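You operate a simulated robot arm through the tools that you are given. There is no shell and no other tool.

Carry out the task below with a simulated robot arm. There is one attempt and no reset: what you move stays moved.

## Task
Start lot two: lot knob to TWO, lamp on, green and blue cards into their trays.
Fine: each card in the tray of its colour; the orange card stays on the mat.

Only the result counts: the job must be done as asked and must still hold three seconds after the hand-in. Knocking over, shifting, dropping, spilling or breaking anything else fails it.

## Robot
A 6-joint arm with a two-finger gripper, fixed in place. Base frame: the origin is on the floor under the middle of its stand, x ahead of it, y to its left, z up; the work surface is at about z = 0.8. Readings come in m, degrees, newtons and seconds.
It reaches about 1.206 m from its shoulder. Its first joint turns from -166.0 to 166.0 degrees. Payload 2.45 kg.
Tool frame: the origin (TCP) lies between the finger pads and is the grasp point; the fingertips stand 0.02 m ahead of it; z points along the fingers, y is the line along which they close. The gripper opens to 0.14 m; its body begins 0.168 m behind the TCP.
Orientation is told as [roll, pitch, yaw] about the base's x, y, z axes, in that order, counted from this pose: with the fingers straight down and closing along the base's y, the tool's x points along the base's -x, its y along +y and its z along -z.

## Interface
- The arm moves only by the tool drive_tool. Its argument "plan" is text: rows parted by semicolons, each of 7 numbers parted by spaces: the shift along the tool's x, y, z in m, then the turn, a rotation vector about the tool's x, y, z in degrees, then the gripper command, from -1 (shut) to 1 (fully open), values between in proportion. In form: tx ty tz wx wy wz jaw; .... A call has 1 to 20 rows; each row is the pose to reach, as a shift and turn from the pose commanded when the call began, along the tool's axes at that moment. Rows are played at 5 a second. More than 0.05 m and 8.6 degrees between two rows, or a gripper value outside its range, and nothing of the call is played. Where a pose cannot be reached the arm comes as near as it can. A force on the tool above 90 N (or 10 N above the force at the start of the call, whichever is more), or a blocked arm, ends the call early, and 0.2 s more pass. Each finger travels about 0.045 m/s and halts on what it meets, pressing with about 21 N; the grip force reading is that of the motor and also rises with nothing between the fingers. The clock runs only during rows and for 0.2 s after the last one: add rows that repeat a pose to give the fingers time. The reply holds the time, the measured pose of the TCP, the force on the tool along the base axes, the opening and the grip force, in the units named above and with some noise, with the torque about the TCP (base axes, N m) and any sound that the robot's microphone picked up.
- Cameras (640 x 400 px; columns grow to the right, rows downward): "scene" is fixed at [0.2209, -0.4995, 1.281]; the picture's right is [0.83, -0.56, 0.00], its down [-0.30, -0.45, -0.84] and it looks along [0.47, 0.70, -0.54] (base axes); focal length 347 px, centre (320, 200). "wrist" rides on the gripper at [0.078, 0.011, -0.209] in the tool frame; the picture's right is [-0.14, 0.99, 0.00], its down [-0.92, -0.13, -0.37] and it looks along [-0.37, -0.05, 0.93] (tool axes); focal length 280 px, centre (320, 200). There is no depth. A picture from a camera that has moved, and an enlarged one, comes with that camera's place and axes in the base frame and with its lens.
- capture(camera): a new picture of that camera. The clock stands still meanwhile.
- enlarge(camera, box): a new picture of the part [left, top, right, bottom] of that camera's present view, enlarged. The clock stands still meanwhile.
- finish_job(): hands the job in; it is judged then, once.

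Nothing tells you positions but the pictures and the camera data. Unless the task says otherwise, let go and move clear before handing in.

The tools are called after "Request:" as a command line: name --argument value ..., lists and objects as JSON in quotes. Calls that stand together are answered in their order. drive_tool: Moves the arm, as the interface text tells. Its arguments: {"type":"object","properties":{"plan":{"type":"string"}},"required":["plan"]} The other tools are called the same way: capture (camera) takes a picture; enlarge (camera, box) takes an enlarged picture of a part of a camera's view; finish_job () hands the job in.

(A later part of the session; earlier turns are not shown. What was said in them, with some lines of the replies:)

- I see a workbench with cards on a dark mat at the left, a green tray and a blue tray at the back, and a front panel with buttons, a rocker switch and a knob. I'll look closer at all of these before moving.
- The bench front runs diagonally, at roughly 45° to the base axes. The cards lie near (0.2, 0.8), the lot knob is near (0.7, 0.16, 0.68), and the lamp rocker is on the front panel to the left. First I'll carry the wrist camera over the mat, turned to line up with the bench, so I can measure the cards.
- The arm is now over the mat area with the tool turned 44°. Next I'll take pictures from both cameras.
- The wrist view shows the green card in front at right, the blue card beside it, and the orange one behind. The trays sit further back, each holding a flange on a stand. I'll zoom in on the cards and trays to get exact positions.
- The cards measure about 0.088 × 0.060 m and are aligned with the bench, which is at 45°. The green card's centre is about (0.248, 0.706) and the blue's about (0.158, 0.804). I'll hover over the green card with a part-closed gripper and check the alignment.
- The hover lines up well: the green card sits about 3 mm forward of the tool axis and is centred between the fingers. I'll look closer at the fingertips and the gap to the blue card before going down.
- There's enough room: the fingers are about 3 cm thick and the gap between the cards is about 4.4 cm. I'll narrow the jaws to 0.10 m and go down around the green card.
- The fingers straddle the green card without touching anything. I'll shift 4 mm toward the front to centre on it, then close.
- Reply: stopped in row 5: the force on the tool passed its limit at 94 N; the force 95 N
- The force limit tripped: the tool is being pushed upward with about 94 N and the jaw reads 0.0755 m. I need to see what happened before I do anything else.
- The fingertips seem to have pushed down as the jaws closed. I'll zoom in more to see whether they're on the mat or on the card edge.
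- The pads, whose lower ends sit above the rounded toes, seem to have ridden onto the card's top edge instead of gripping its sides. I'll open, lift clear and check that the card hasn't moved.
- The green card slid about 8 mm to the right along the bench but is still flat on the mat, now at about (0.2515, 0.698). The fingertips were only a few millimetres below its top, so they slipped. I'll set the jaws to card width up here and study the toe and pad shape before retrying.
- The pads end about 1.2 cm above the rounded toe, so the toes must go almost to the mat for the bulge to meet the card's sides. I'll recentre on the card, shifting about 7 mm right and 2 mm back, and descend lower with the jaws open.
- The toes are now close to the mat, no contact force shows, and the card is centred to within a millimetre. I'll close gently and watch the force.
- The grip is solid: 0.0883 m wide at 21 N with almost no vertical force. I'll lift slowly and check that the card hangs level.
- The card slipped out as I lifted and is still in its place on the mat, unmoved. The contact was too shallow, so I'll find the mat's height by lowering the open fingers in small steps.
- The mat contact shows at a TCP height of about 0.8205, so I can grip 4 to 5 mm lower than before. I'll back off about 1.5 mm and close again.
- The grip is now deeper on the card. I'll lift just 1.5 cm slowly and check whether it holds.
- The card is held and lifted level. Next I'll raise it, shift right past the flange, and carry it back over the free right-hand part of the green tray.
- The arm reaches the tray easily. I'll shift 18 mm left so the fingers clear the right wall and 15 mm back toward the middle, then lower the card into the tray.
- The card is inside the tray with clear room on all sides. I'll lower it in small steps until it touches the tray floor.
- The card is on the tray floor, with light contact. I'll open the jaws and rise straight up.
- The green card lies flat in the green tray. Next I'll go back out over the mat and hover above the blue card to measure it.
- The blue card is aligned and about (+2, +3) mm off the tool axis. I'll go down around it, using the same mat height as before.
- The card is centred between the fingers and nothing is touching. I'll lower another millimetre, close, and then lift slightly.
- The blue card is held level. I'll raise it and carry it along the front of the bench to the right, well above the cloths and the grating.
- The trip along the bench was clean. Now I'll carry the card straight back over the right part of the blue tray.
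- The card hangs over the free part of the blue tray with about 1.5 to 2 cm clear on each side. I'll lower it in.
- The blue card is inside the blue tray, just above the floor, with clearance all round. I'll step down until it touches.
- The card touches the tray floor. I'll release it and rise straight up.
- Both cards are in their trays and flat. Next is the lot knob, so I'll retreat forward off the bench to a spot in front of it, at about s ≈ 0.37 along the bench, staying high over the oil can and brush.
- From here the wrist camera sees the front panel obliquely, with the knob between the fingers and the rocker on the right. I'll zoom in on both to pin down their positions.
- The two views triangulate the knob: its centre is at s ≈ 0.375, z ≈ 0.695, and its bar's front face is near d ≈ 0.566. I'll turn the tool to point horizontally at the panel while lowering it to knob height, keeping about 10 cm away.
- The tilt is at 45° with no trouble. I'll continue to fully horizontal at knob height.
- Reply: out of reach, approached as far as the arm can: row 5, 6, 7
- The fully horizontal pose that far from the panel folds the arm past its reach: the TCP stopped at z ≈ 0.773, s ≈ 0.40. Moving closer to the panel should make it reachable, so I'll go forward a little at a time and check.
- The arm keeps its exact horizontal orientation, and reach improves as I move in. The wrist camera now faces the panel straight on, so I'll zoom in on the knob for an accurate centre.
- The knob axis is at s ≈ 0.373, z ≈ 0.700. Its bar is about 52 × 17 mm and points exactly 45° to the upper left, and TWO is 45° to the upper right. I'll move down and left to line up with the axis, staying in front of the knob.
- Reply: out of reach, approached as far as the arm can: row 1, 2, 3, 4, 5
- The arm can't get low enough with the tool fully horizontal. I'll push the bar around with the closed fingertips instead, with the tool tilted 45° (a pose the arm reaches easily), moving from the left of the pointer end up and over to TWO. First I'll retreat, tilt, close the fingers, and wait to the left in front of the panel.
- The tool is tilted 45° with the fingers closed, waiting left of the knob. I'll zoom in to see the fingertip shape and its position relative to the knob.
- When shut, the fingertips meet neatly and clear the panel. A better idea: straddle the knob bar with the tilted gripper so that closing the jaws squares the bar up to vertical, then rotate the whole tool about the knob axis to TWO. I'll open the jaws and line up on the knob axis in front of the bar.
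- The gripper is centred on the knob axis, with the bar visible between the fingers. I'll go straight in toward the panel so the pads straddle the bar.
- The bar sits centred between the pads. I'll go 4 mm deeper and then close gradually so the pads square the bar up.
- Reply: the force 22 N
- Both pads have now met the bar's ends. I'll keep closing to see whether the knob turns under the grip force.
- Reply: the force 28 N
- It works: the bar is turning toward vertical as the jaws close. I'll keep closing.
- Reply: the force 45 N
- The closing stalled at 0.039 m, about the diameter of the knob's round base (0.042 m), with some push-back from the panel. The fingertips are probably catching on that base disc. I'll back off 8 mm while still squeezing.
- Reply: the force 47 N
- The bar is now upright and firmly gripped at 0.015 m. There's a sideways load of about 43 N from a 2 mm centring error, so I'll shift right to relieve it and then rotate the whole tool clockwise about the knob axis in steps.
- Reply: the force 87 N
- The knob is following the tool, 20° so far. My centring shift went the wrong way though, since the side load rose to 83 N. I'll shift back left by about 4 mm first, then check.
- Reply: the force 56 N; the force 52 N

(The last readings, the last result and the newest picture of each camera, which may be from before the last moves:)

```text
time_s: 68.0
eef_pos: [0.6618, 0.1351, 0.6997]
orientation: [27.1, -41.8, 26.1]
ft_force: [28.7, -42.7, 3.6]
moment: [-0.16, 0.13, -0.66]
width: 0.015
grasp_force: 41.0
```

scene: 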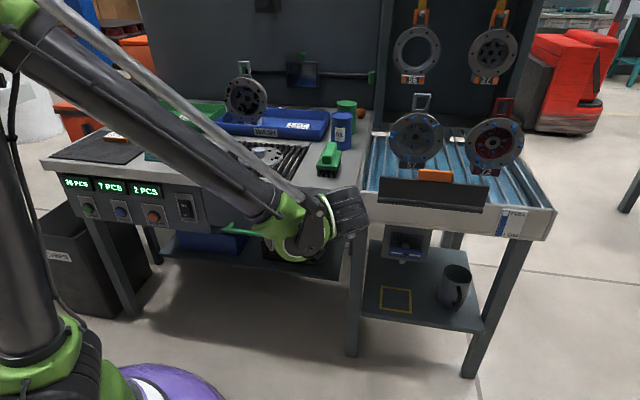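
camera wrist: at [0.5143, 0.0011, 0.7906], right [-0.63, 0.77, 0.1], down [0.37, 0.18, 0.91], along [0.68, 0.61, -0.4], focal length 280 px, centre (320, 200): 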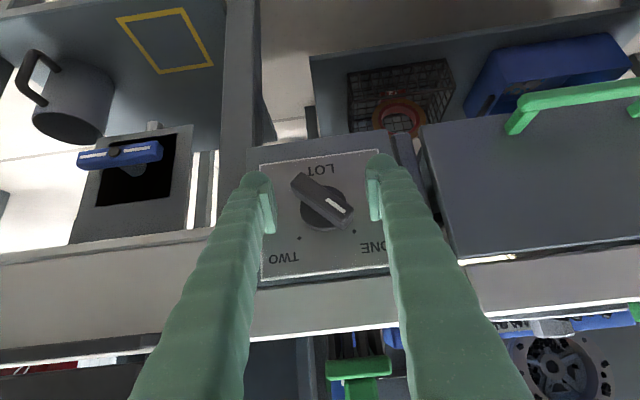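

The load has flipped to +50 N, so the neutral point is about 2 mm back the other way. I'll take that out and continue rotating clockwise in small steps.

Request:
drive_tool --plan "-0.0003 -0.001 -0.0003 0 0 0 -1; -0.0005 -0.002 -0.0005 0 0 0 -1; -0.0005 -0.002 -0.0005 -3.54 0 3.54 -1; -0.0005 -0.002 -0.0005 -7.07 0 7.07 -1; -0.0005 -0.002 -0.0005 -10.6 0 10.6 -1; -0.0005 -0.002 -0.0005 -10.6 0 10.6 -1"

Request:
enlarge --camera "wrist" --box '[240, 140, 410, 270]'

```text
time_s: 69.4
eef_pos: [0.6615, 0.1356, 0.6991]
orientation: [44.9, -35.4, 15.1]
ft_force: [21.9, -55.0, -16.0]
moment: [-0.16, 0.23, -0.95]
width: 0.0153
grasp_force: 41.1
```

```text
3.08 times, centred on (325, 205) of wrist
camera zoom: at [0.5495, -0.0395, 0.7809], right [-0.46, 0.6, 0.65], down [0.72, -0.17, 0.67], along [0.52, 0.78, -0.35], focal length 863 px, centre (305, 185)
```

zoom: 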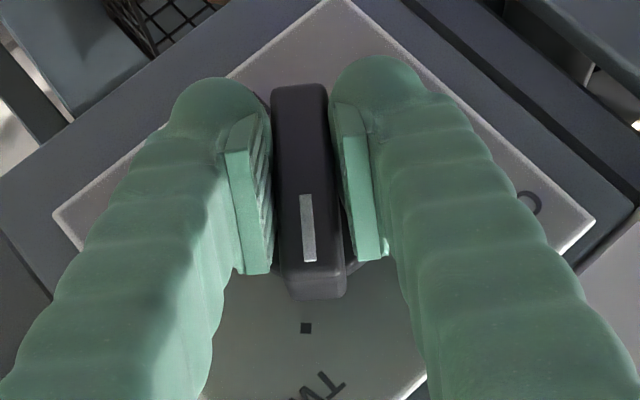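

Now at 35°, the bar is nearly in line with the TWO dot. I'll relieve the side load along the closing axis and turn the last 10°.

Request:
drive_tool --plan "0 -0.0012 0 0 0 0 -1; 0 -0.0024 0 0 0 0 -1; 0 -0.0024 0 -3.54 0 3.54 -1; 0 -0.0024 0 -7.07 0 7.07 -1; 0 -0.0024 0 -7.07 0 7.07 -1"

Request:
enlarge --camera "wrist" --box '[240, 140, 410, 270]'

```text
time_s: 70.6
eef_pos: [0.6605, 0.1373, 0.7006]
orientation: [55.0, -30.1, 9.7]
ft_force: [2.4, -32.4, 8.9]
moment: [-0.19, 0.1, -0.01]
width: 0.0149
grasp_force: 41.0
```

```text
3.08 times, centred on (325, 205) of wrist
camera zoom: at [0.5597, -0.0492, 0.7712], right [-0.38, 0.51, 0.77], down [0.8, -0.24, 0.55], along [0.47, 0.82, -0.31], focal length 863 px, centre (305, 185)
```

zoom: 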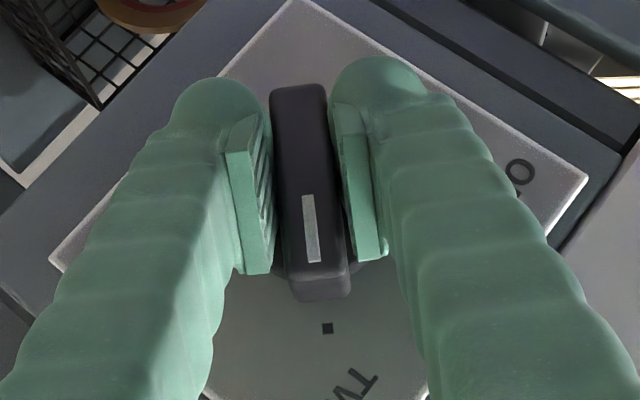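

The bar now lines up with the TWO dot. I'll open the jaws and back straight out from the panel, then check where the knob rests.

Request:
drive_tool --plan "0 0 0 0 0 0 -0.8; 0 0 0 0 0 0 -0.5; 0 0 0 0 0 0 -0.3; 0 0 0 0 0 0 -0.2; 0.007 0 -0.007 0 0 0 -0.2; 0.021 0 -0.021 0 0 0 -0.2; 0.042 0 -0.042 0 0 0 -0.2; 0.063 0 -0.063 0 0 0 -0.2; 0.063 0 -0.063 0 0 0 -0.2"

Request:
capture --camera "wrist"

Request:
capture --camera "scene"

```text
time_s: 72.6
eef_pos: [0.5995, 0.0723, 0.6986]
orientation: [54.9, -30.2, 9.7]
ft_force: [0.1, 0.3, 0.2]
moment: [0.0, 0.01, -0.02]
width: 0.0561
grasp_force: 0.0
```

```text
taken
camera wrist: at [0.497, -0.1123, 0.7713], right [-0.38, 0.51, 0.77], down [0.8, -0.24, 0.55], along [0.47, 0.82, -0.32], focal length 280 px, centre (320, 200)
```

wrist: 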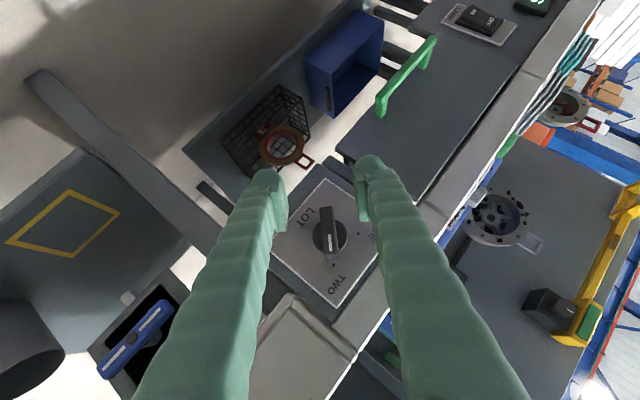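

```text
taken
```

scene: 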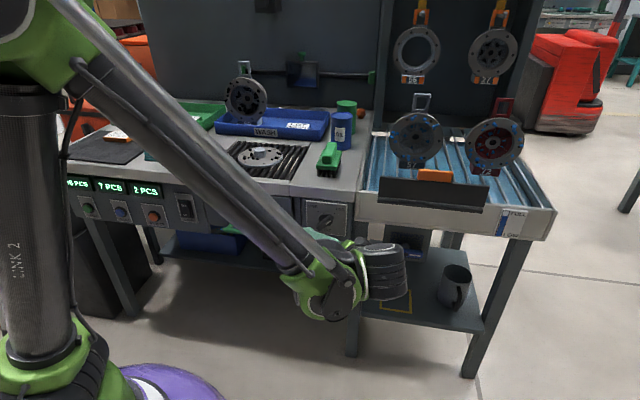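

Request:
enlarge --camera "wrist" --box '[260, 160, 400, 310]'

Request:
enlarge --camera "scene" --box '[290, 185, 370, 245]'

```text
2.67 times, centred on (330, 235) of wrist
camera zoom: at [0.497, -0.1123, 0.7713], right [-0.38, 0.51, 0.77], down [0.8, -0.24, 0.55], along [0.47, 0.82, -0.32], focal length 748 px, centre (293, 107)
```

zoom: 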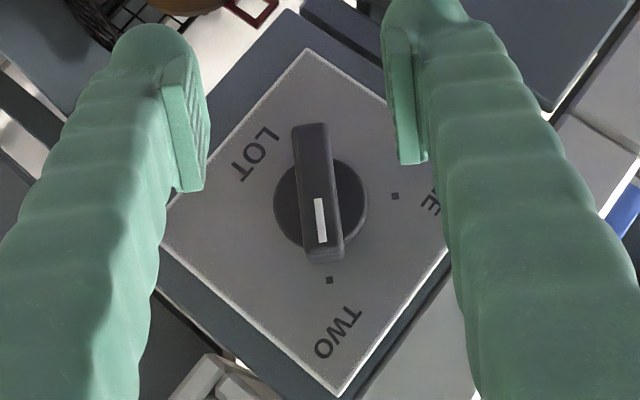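

```text
6.67 times, centred on (330, 215) of scene
camera zoom: at [0.2209, -0.4995, 1.281], right [0.83, -0.56, 0.0], down [-0.3, -0.45, -0.84], along [0.47, 0.7, -0.54], focal length 2312 px, centre (253, 100)
```

zoom: 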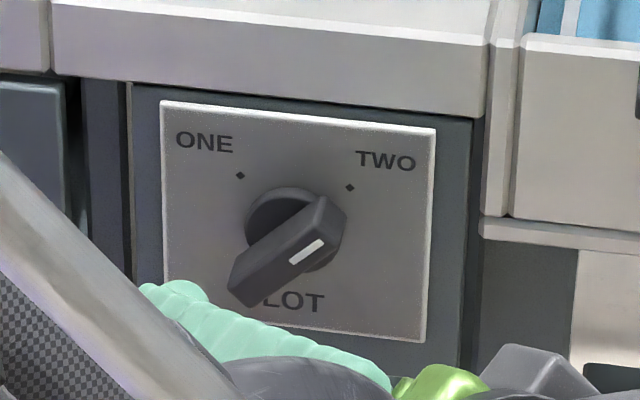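

The knob points exactly at the TWO dot and stays there after release. Now the lamp rocker: OFF is pressed in at the top, and the ON half sticks out at about s ≈ −0.084, z ≈ 0.644. First I'll unwind the tool to neutral and rise a little.

Request:
drive_tool --plan "-0.005 0.0071 -0.005 5.3 0 -5.3 -0.14; -0.01 0.0141 -0.01 10.6 0 -10.6 -0.14; -0.015 0.0212 -0.015 15.9 0 -15.9 -0.14; -0.02 0.0283 -0.02 21.2 0 -21.2 -0.14; -0.025 0.0354 -0.025 26.5 0 -26.5 -0.14; -0.03 0.0424 -0.03 31.8 0 -31.8 -0.14; -0.03 0.0424 -0.03 31.8 0 -31.8 -0.14"

```text
time_s: 74.2
eef_pos: [0.5987, 0.0729, 0.7599]
orientation: [-0.1, -45.1, 45.1]
ft_force: [-0.3, 0.5, -0.5]
moment: [0.0, -0.02, -0.01]
width: 0.0602
grasp_force: 0.1
```

The tool is back at neutral. Next I'll rise slightly and slide left along the front of the bench to the lamp switch, making the tool a bit steeper (30° tilt).

Request:
drive_tool --plan "-0.012 0.035 -0.012 0 4 0 -0.14; -0.024 0.075 -0.024 0 8 0 -0.14; -0.0354 0.115 -0.0354 0 12 0 -0.14; -0.0354 0.155 -0.0354 0 15 0 -0.14; -0.0354 0.195 -0.0354 0 15 0 -0.14; -0.0354 0.235 -0.0354 0 15 0 -0.14; -0.0354 0.275 -0.0354 0 15 0 -0.14; -0.0354 0.315 -0.0354 0 15 0 -0.14; -0.0354 0.355 -0.0354 0 15 0 -0.14; -0.0354 0.395 -0.0354 0 15 0 -0.14; -0.0354 0.435 -0.0354 0 15 0 -0.14; -0.0354 0.475 -0.0354 0 15 0 -0.14; -0.0354 0.5008 -0.0354 0 15 0 -0.14; -0.0354 0.5008 -0.0354 0 15 0 -0.14"

Request:
capture --camera "wrist"

Request:
capture --camera "scene"

```text
time_s: 77.2
eef_pos: [0.2443, 0.426, 0.8077]
orientation: [0.0, -30.1, 44.9]
ft_force: [0.1, -0.6, -0.1]
moment: [-0.01, 0.03, -0.01]
width: 0.0603
grasp_force: 0.0
```

```text
taken
camera wrist: at [0.1144, 0.3117, 0.9505], right [-0.62, 0.78, 0.07], down [0.52, 0.34, 0.78], along [0.59, 0.52, -0.62], focal length 280 px, centre (320, 200)
```

wrist: 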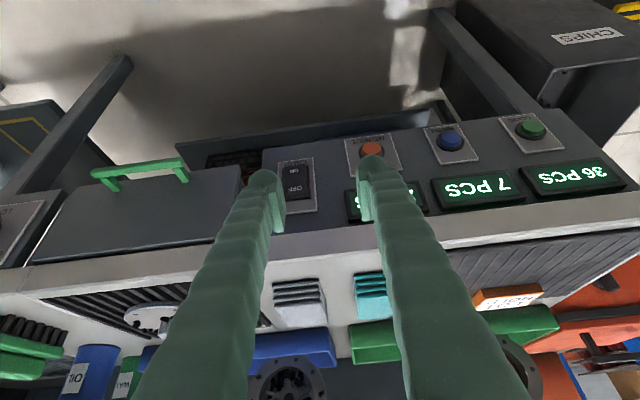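

```text
taken
```

scene: 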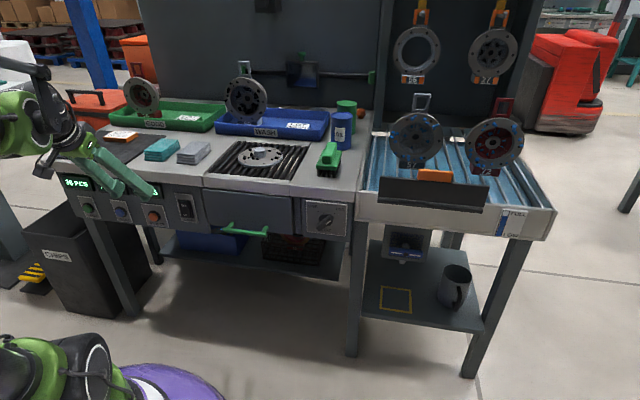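

The switch and the buttons are now in clear view. I'll zoom in on the rocker and compute its exact position.

Request:
enlarge --camera "wrist" --box '[240, 120, 420, 230]'

Request:
enlarge --camera "scene" --box '[80, 140, 220, 240]'

```text
3.56 times, centred on (330, 175) of wrist
camera zoom: at [0.1144, 0.3117, 0.9505], right [-0.62, 0.78, 0.07], down [0.52, 0.34, 0.78], along [0.59, 0.52, -0.62], focal length 997 px, centre (284, 289)
```

zoom: 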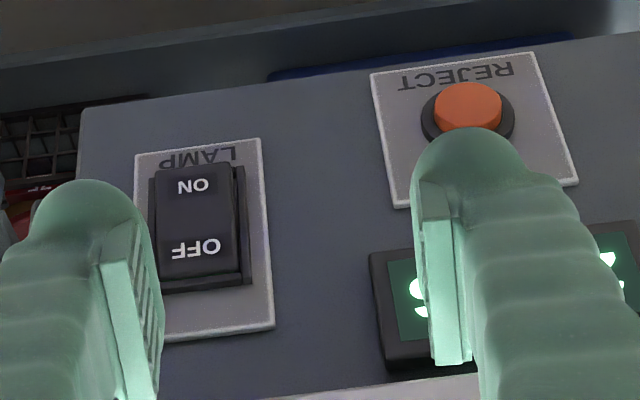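

```text
4.00 times, centred on (150, 190) of scene
camera zoom: at [0.2209, -0.4995, 1.281], right [0.83, -0.56, 0.0], down [-0.3, -0.45, -0.84], along [0.47, 0.7, -0.54], focal length 1387 px, centre (1000, 240)
```

zoom: 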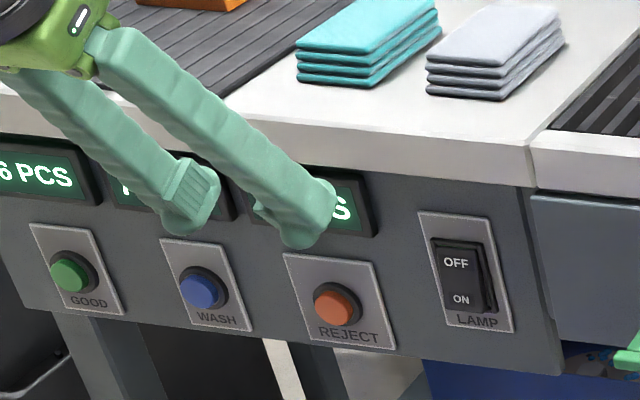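

The rocker's ON half is at s ≈ −0.083, z ≈ 0.644, standing out at d ≈ 0.61. The REJECT cap is at s ≈ −0.206, so the other fingertip must stay clear of it. I'll use the right-hand fingertip with the jaws at 0.04 m, which keeps the left fingertip between the two, and lower in front of the switch.

Request:
drive_tool --plan "0.0123 -0.0022 0.0316 0 0 0 -0.3; 0.0245 -0.0044 0.0633 0 0 0 -0.43; 0.0368 -0.0066 0.0949 0 0 0 -0.43; 0.049 -0.0088 0.1266 0 0 0 -0.43; 0.0613 -0.011 0.1582 0 0 0 -0.43; 0.0613 -0.011 0.1582 0 0 0 -0.43"

Request:
capture --camera "wrist"

Request:
enlarge --camera "scene" --box '[100, 150, 240, 250]'

```text
time_s: 78.6
eef_pos: [0.2722, 0.4378, 0.642]
orientation: [0.0, -30.0, 44.9]
ft_force: [-0.5, 1.1, 0.0]
moment: [-0.01, 0.0, 0.04]
width: 0.0398
grasp_force: 0.1
```

```text
taken
camera wrist: at [0.1424, 0.3231, 0.7835], right [-0.62, 0.78, 0.07], down [0.52, 0.34, 0.78], along [0.59, 0.52, -0.62], focal length 280 px, centre (320, 200)
```

wrist: 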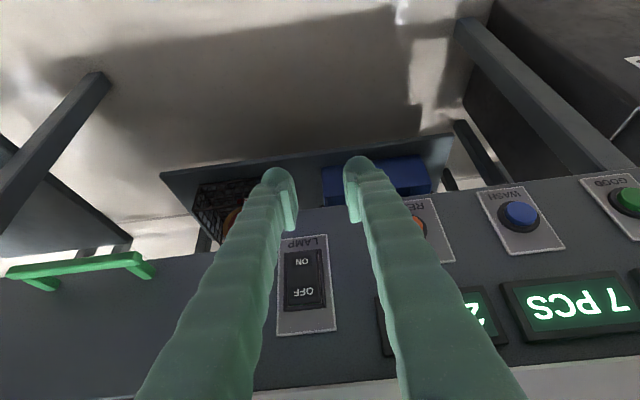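

```text
4.00 times, centred on (170, 200) of scene
camera zoom: at [0.2209, -0.4995, 1.281], right [0.83, -0.56, 0.0], down [-0.3, -0.45, -0.84], along [0.47, 0.7, -0.54], focal length 1387 px, centre (920, 200)
```

zoom: 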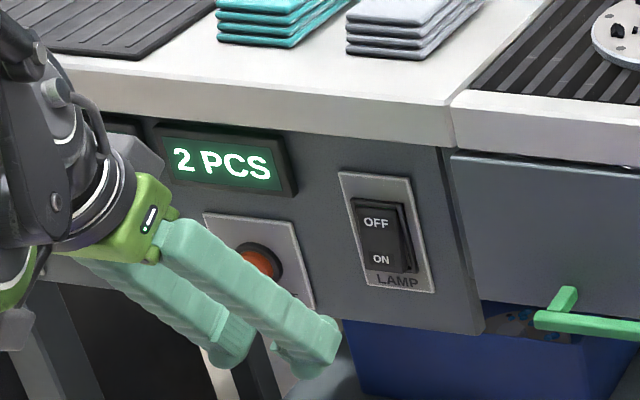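

The pose is reached exactly. I'll advance straight toward the panel, stopping about a centimetre short of the rocker.

Request:
drive_tool --plan "-0.026 0 0.015 0 0 0 -0.43; -0.052 0 0.03 0 0 0 -0.43; -0.0632 0 0.0365 0 0 0 -0.43; -0.0632 0 0.0365 0 0 0 -0.43"

Request:
capture --camera "wrist"

Request:
enlarge --camera "scene" --box '[120, 165, 230, 245]'

```text
time_s: 79.6
eef_pos: [0.3221, 0.4893, 0.6433]
orientation: [-0.1, -30.1, 45.0]
ft_force: [0.3, 1.0, 0.8]
moment: [0.01, 0.0, 0.04]
width: 0.0399
grasp_force: 0.1
```

```text
taken
camera wrist: at [0.1938, 0.3745, 0.7839], right [-0.62, 0.78, 0.07], down [0.52, 0.34, 0.78], along [0.59, 0.52, -0.62], focal length 280 px, centre (320, 200)
```

wrist: 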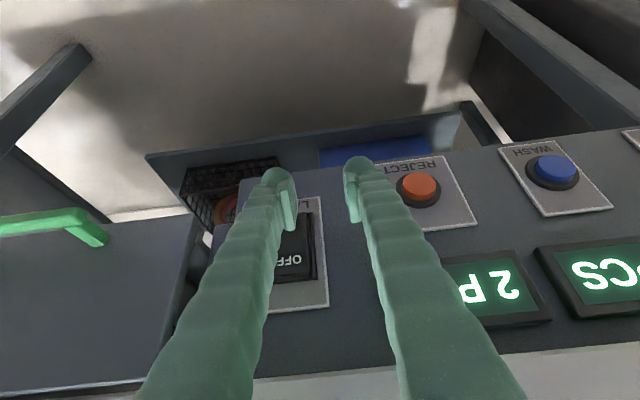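

```text
5.00 times, centred on (175, 205) of scene
camera zoom: at [0.2209, -0.4995, 1.281], right [0.83, -0.56, 0.0], down [-0.3, -0.45, -0.84], along [0.47, 0.7, -0.54], focal length 1734 px, centre (1045, 175)
```

zoom: 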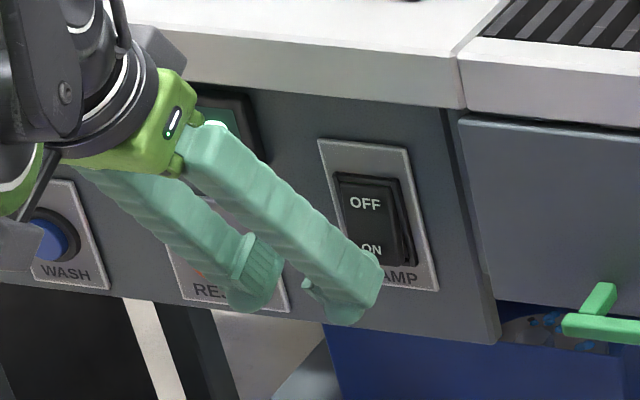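

The right fingertip is just in front of the ON half and the left one is clear of REJECT. I'll inch forward and watch the force.

Request:
drive_tool --plan "-0.0026 0 0.0015 0 0 0 -0.43; -0.0052 0 0.003 0 0 0 -0.43; -0.0078 0 0.0045 0 0 0 -0.43; -0.0104 0 0.006 0 0 0 -0.43; -0.0104 0 0.006 0 0 0 -0.43"

```text
time_s: 80.8
eef_pos: [0.3318, 0.4984, 0.6424]
orientation: [-0.1, -30.0, 45.0]
ft_force: [-0.3, -0.3, 0.0]
moment: [0.0, -0.02, -0.01]
width: 0.0399
grasp_force: 0.1
heard: click
```

I heard a click, so the rocker may have flipped. I'll check before pressing any further.

Request:
enlarge --camera "scene" --box '[120, 165, 230, 245]'

Request:
capture --camera "scene"

Request:
capture --camera "wrist"

```text
5.00 times, centred on (175, 205) of scene
camera zoom: at [0.2209, -0.4995, 1.281], right [0.83, -0.56, 0.0], down [-0.3, -0.45, -0.84], along [0.47, 0.7, -0.54], focal length 1734 px, centre (1045, 175)
```

zoom: 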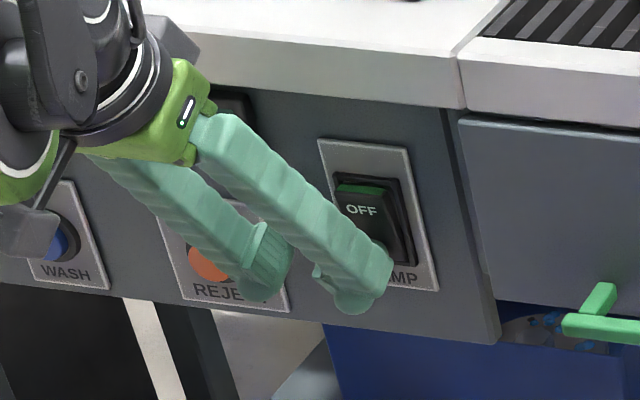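

```text
taken
```

scene: 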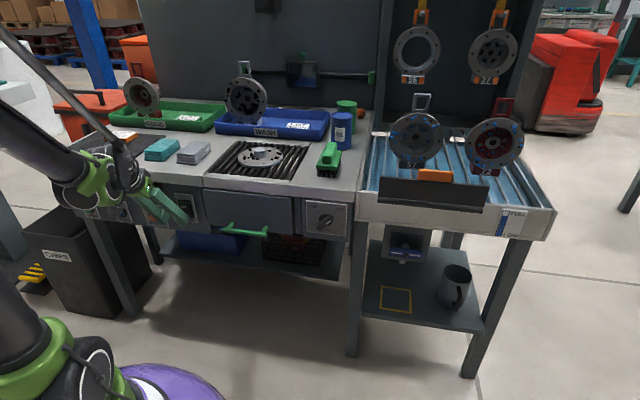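

```text
taken
camera wrist: at [0.2021, 0.383, 0.7835], right [-0.62, 0.78, 0.07], down [0.52, 0.34, 0.78], along [0.59, 0.52, -0.62], focal length 280 px, centre (320, 200)
```

wrist: 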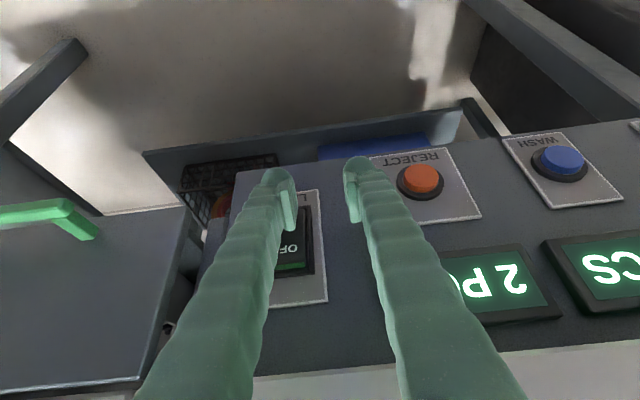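

The rocker has flipped: the OFF half now stands out and a green edge shows. I'll back straight out and verify everything.

Request:
drive_tool --plan "0.0087 0 -0.005 0 0 0 -0.43; 0.026 0 -0.015 0 0 0 -0.43; 0.052 0 -0.03 0 0 0 -0.43; 0.078 0 -0.045 0 0 0 -0.43; 0.09 0 -0.052 0 0 0 -0.43; 0.075 0 -0.09 0 0 0 -0.43; 0.055 0 -0.13 0 0 0 -0.43; 0.035 0 -0.17 0 0 0 -0.43; 0.015 0 -0.21 0 0 0 -0.43; -0.005 0 -0.25 0 0 0 -0.43; -0.005 0 -0.25 0 0 0 -0.43"

Request:
capture --camera "wrist"

Request:
capture --camera "scene"

Request:
enlarge --camera "scene" --box '[50, 165, 220, 245]'

```text
time_s: 83.2
eef_pos: [0.2452, 0.4131, 0.8611]
orientation: [0.0, -30.0, 45.0]
ft_force: [0.1, -0.4, 0.3]
moment: [0.01, 0.02, 0.0]
width: 0.0399
grasp_force: 0.1
```

```text
taken
camera wrist: at [0.1163, 0.2978, 1.0022], right [-0.62, 0.78, 0.07], down [0.52, 0.34, 0.78], along [0.59, 0.52, -0.62], focal length 280 px, centre (320, 200)
```

wrist: 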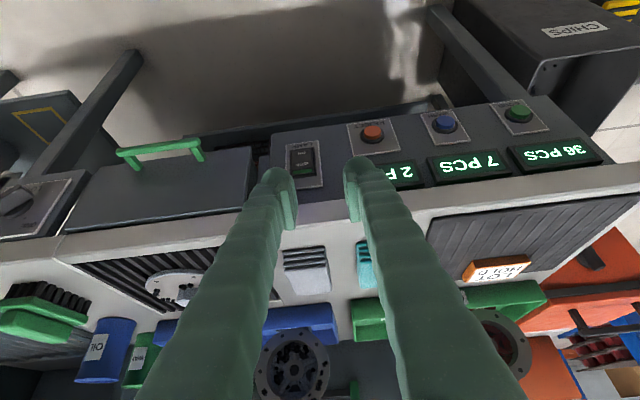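

```text
taken
```

scene: 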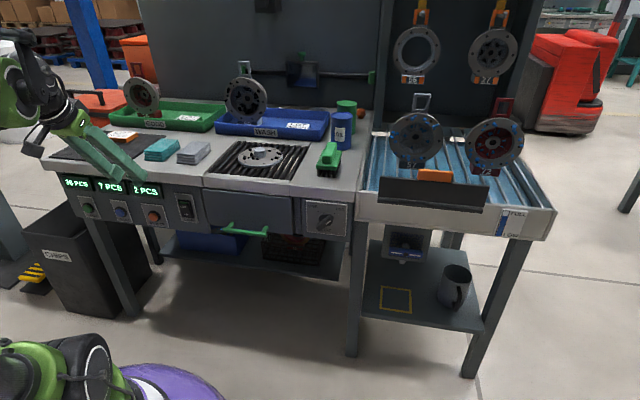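

```text
3.76 times, centred on (135, 205) of scene
camera zoom: at [0.2209, -0.4995, 1.281], right [0.83, -0.56, 0.0], down [-0.3, -0.45, -0.84], along [0.47, 0.7, -0.54], focal length 1306 px, centre (1016, 181)
```

zoom: 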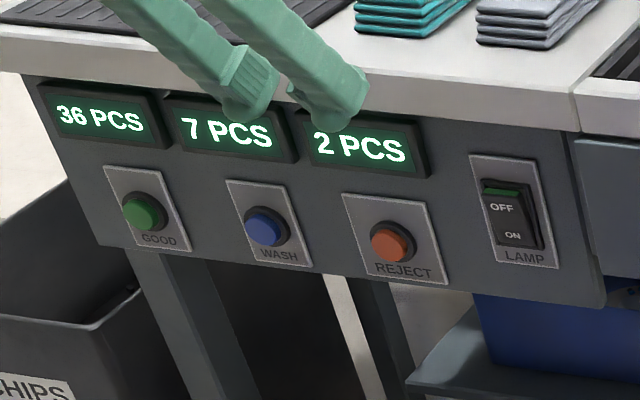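

The lamp rocker reads ON and the piece counters are unchanged at 36, 7 and 2. I'll raise the arm clear, then do a last check of the knob, the trays and the mat.

Request:
drive_tool --plan "-0.0125 0 -0.0217 0 4 0 0; -0.03 0 -0.05 0 8 0 0; -0.045 0 -0.08 0 12 0 0; -0.06 0 -0.115 0 12 0 0; -0.075 0 -0.15 0 12 0 0; -0.09 0 -0.18 0 12 0 0; -0.09 0 -0.18 0 12 0 0"

Request:
capture --camera "wrist"

Request:
enlarge --camera "scene" --box '[40, 70, 220, 190]'

Request:
enlarge --camera "scene" --box '[200, 70, 370, 180]'

Request:
enlarge --camera "scene" --box '[290, 185, 370, 245]'

Request:
capture --camera "scene"

```text
time_s: 84.8
eef_pos: [0.2364, 0.4031, 1.0605]
orientation: [0.0, -18.1, 45.0]
ft_force: [0.0, 0.0, 0.5]
moment: [-0.01, -0.04, -0.02]
width: 0.0704
grasp_force: 0.1
```

```text
taken
camera wrist: at [0.1313, 0.3121, 1.2345], right [-0.61, 0.79, 0.04], down [0.63, 0.45, 0.64], along [0.48, 0.41, -0.77], focal length 280 px, centre (320, 200)
```

wrist: 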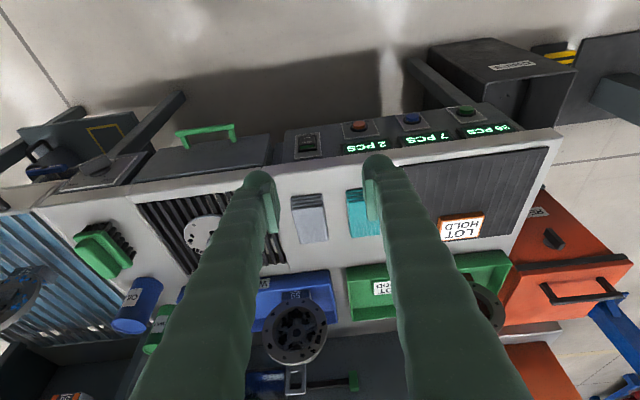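

```text
3.33 times, centred on (130, 130) of scene
camera zoom: at [0.2209, -0.4995, 1.281], right [0.83, -0.56, 0.0], down [-0.3, -0.45, -0.84], along [0.47, 0.7, -0.54], focal length 1156 px, centre (953, 433)
```

zoom: 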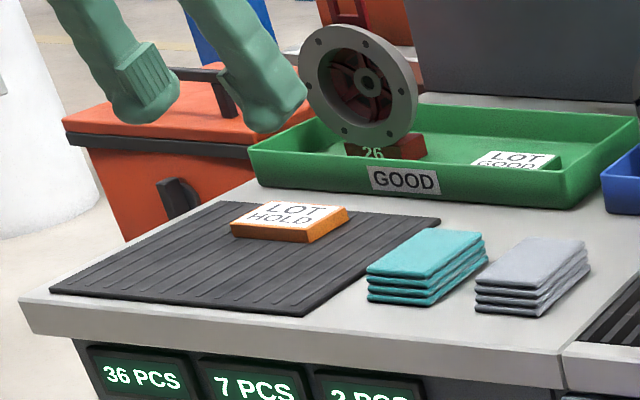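

```text
3.64 times, centred on (285, 125) of scene
camera zoom: at [0.2209, -0.4995, 1.281], right [0.83, -0.56, 0.0], down [-0.3, -0.45, -0.84], along [0.47, 0.7, -0.54], focal length 1261 px, centre (447, 473)
```

zoom: 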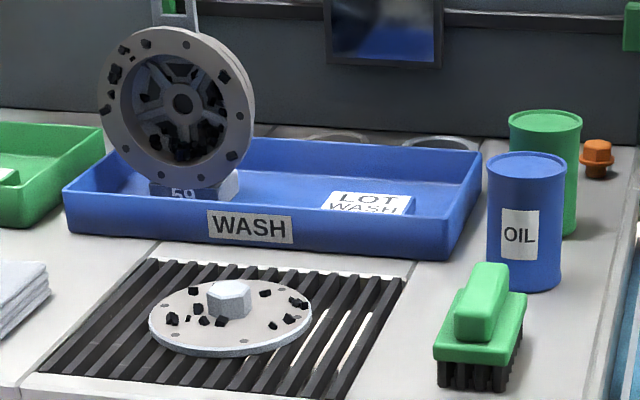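

```text
6.67 times, centred on (330, 215) of scene
camera zoom: at [0.2209, -0.4995, 1.281], right [0.83, -0.56, 0.0], down [-0.3, -0.45, -0.84], along [0.47, 0.7, -0.54], focal length 2312 px, centre (253, 100)
```

zoom: 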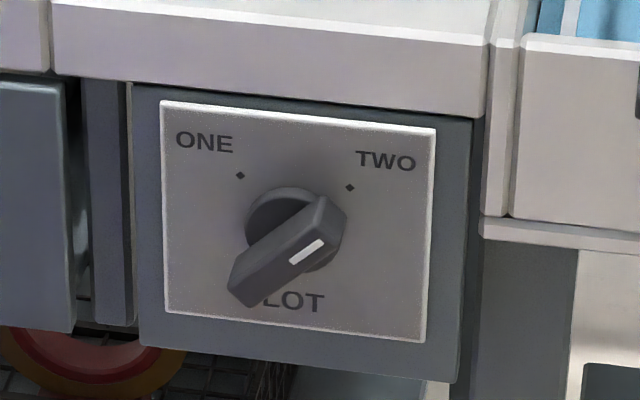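

```text
taken
```

scene: 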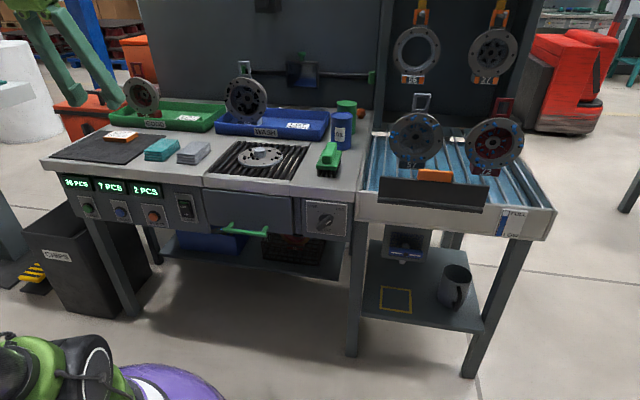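

Everything checks out:
- **Knob:** points at TWO.
- **Lamp:** the rocker is ON.
- **Cards:** the green card is in the GOOD tray, the blue card is in the WASH tray, and the orange card is still on the mat.
- **Everything else:** nothing else has moved, and the arm is clear with the gripper empty.

I'm handing the job in.

Request:
finish_job

```text
The job is handed in.
```

Lot two is set up and handed in. In the last pictures before hand-in everything was in place:

- **Lot knob:** it points at the TWO dot and stayed there after I let go.
- **Lamp:** I heard a click as the rocker flipped to ON, and its green edge now shows. I couldn't pick out a lit lamp in the pictures.
- **Green card:** it lies flat in the green GOOD tray.
- **Blue card:** it lies flat in the blue WASH tray.
- **Orange card:** I never touched it, and it is still on the mat.

My first try at the green card slid it about 8 mm across the mat, and a second grip slipped off. The third held, and the card went into its tray cleanly.

The piece counters still read 36, 7 and 2. Nothing else on the bench looked moved, and the arm is clear with the gripper empty.
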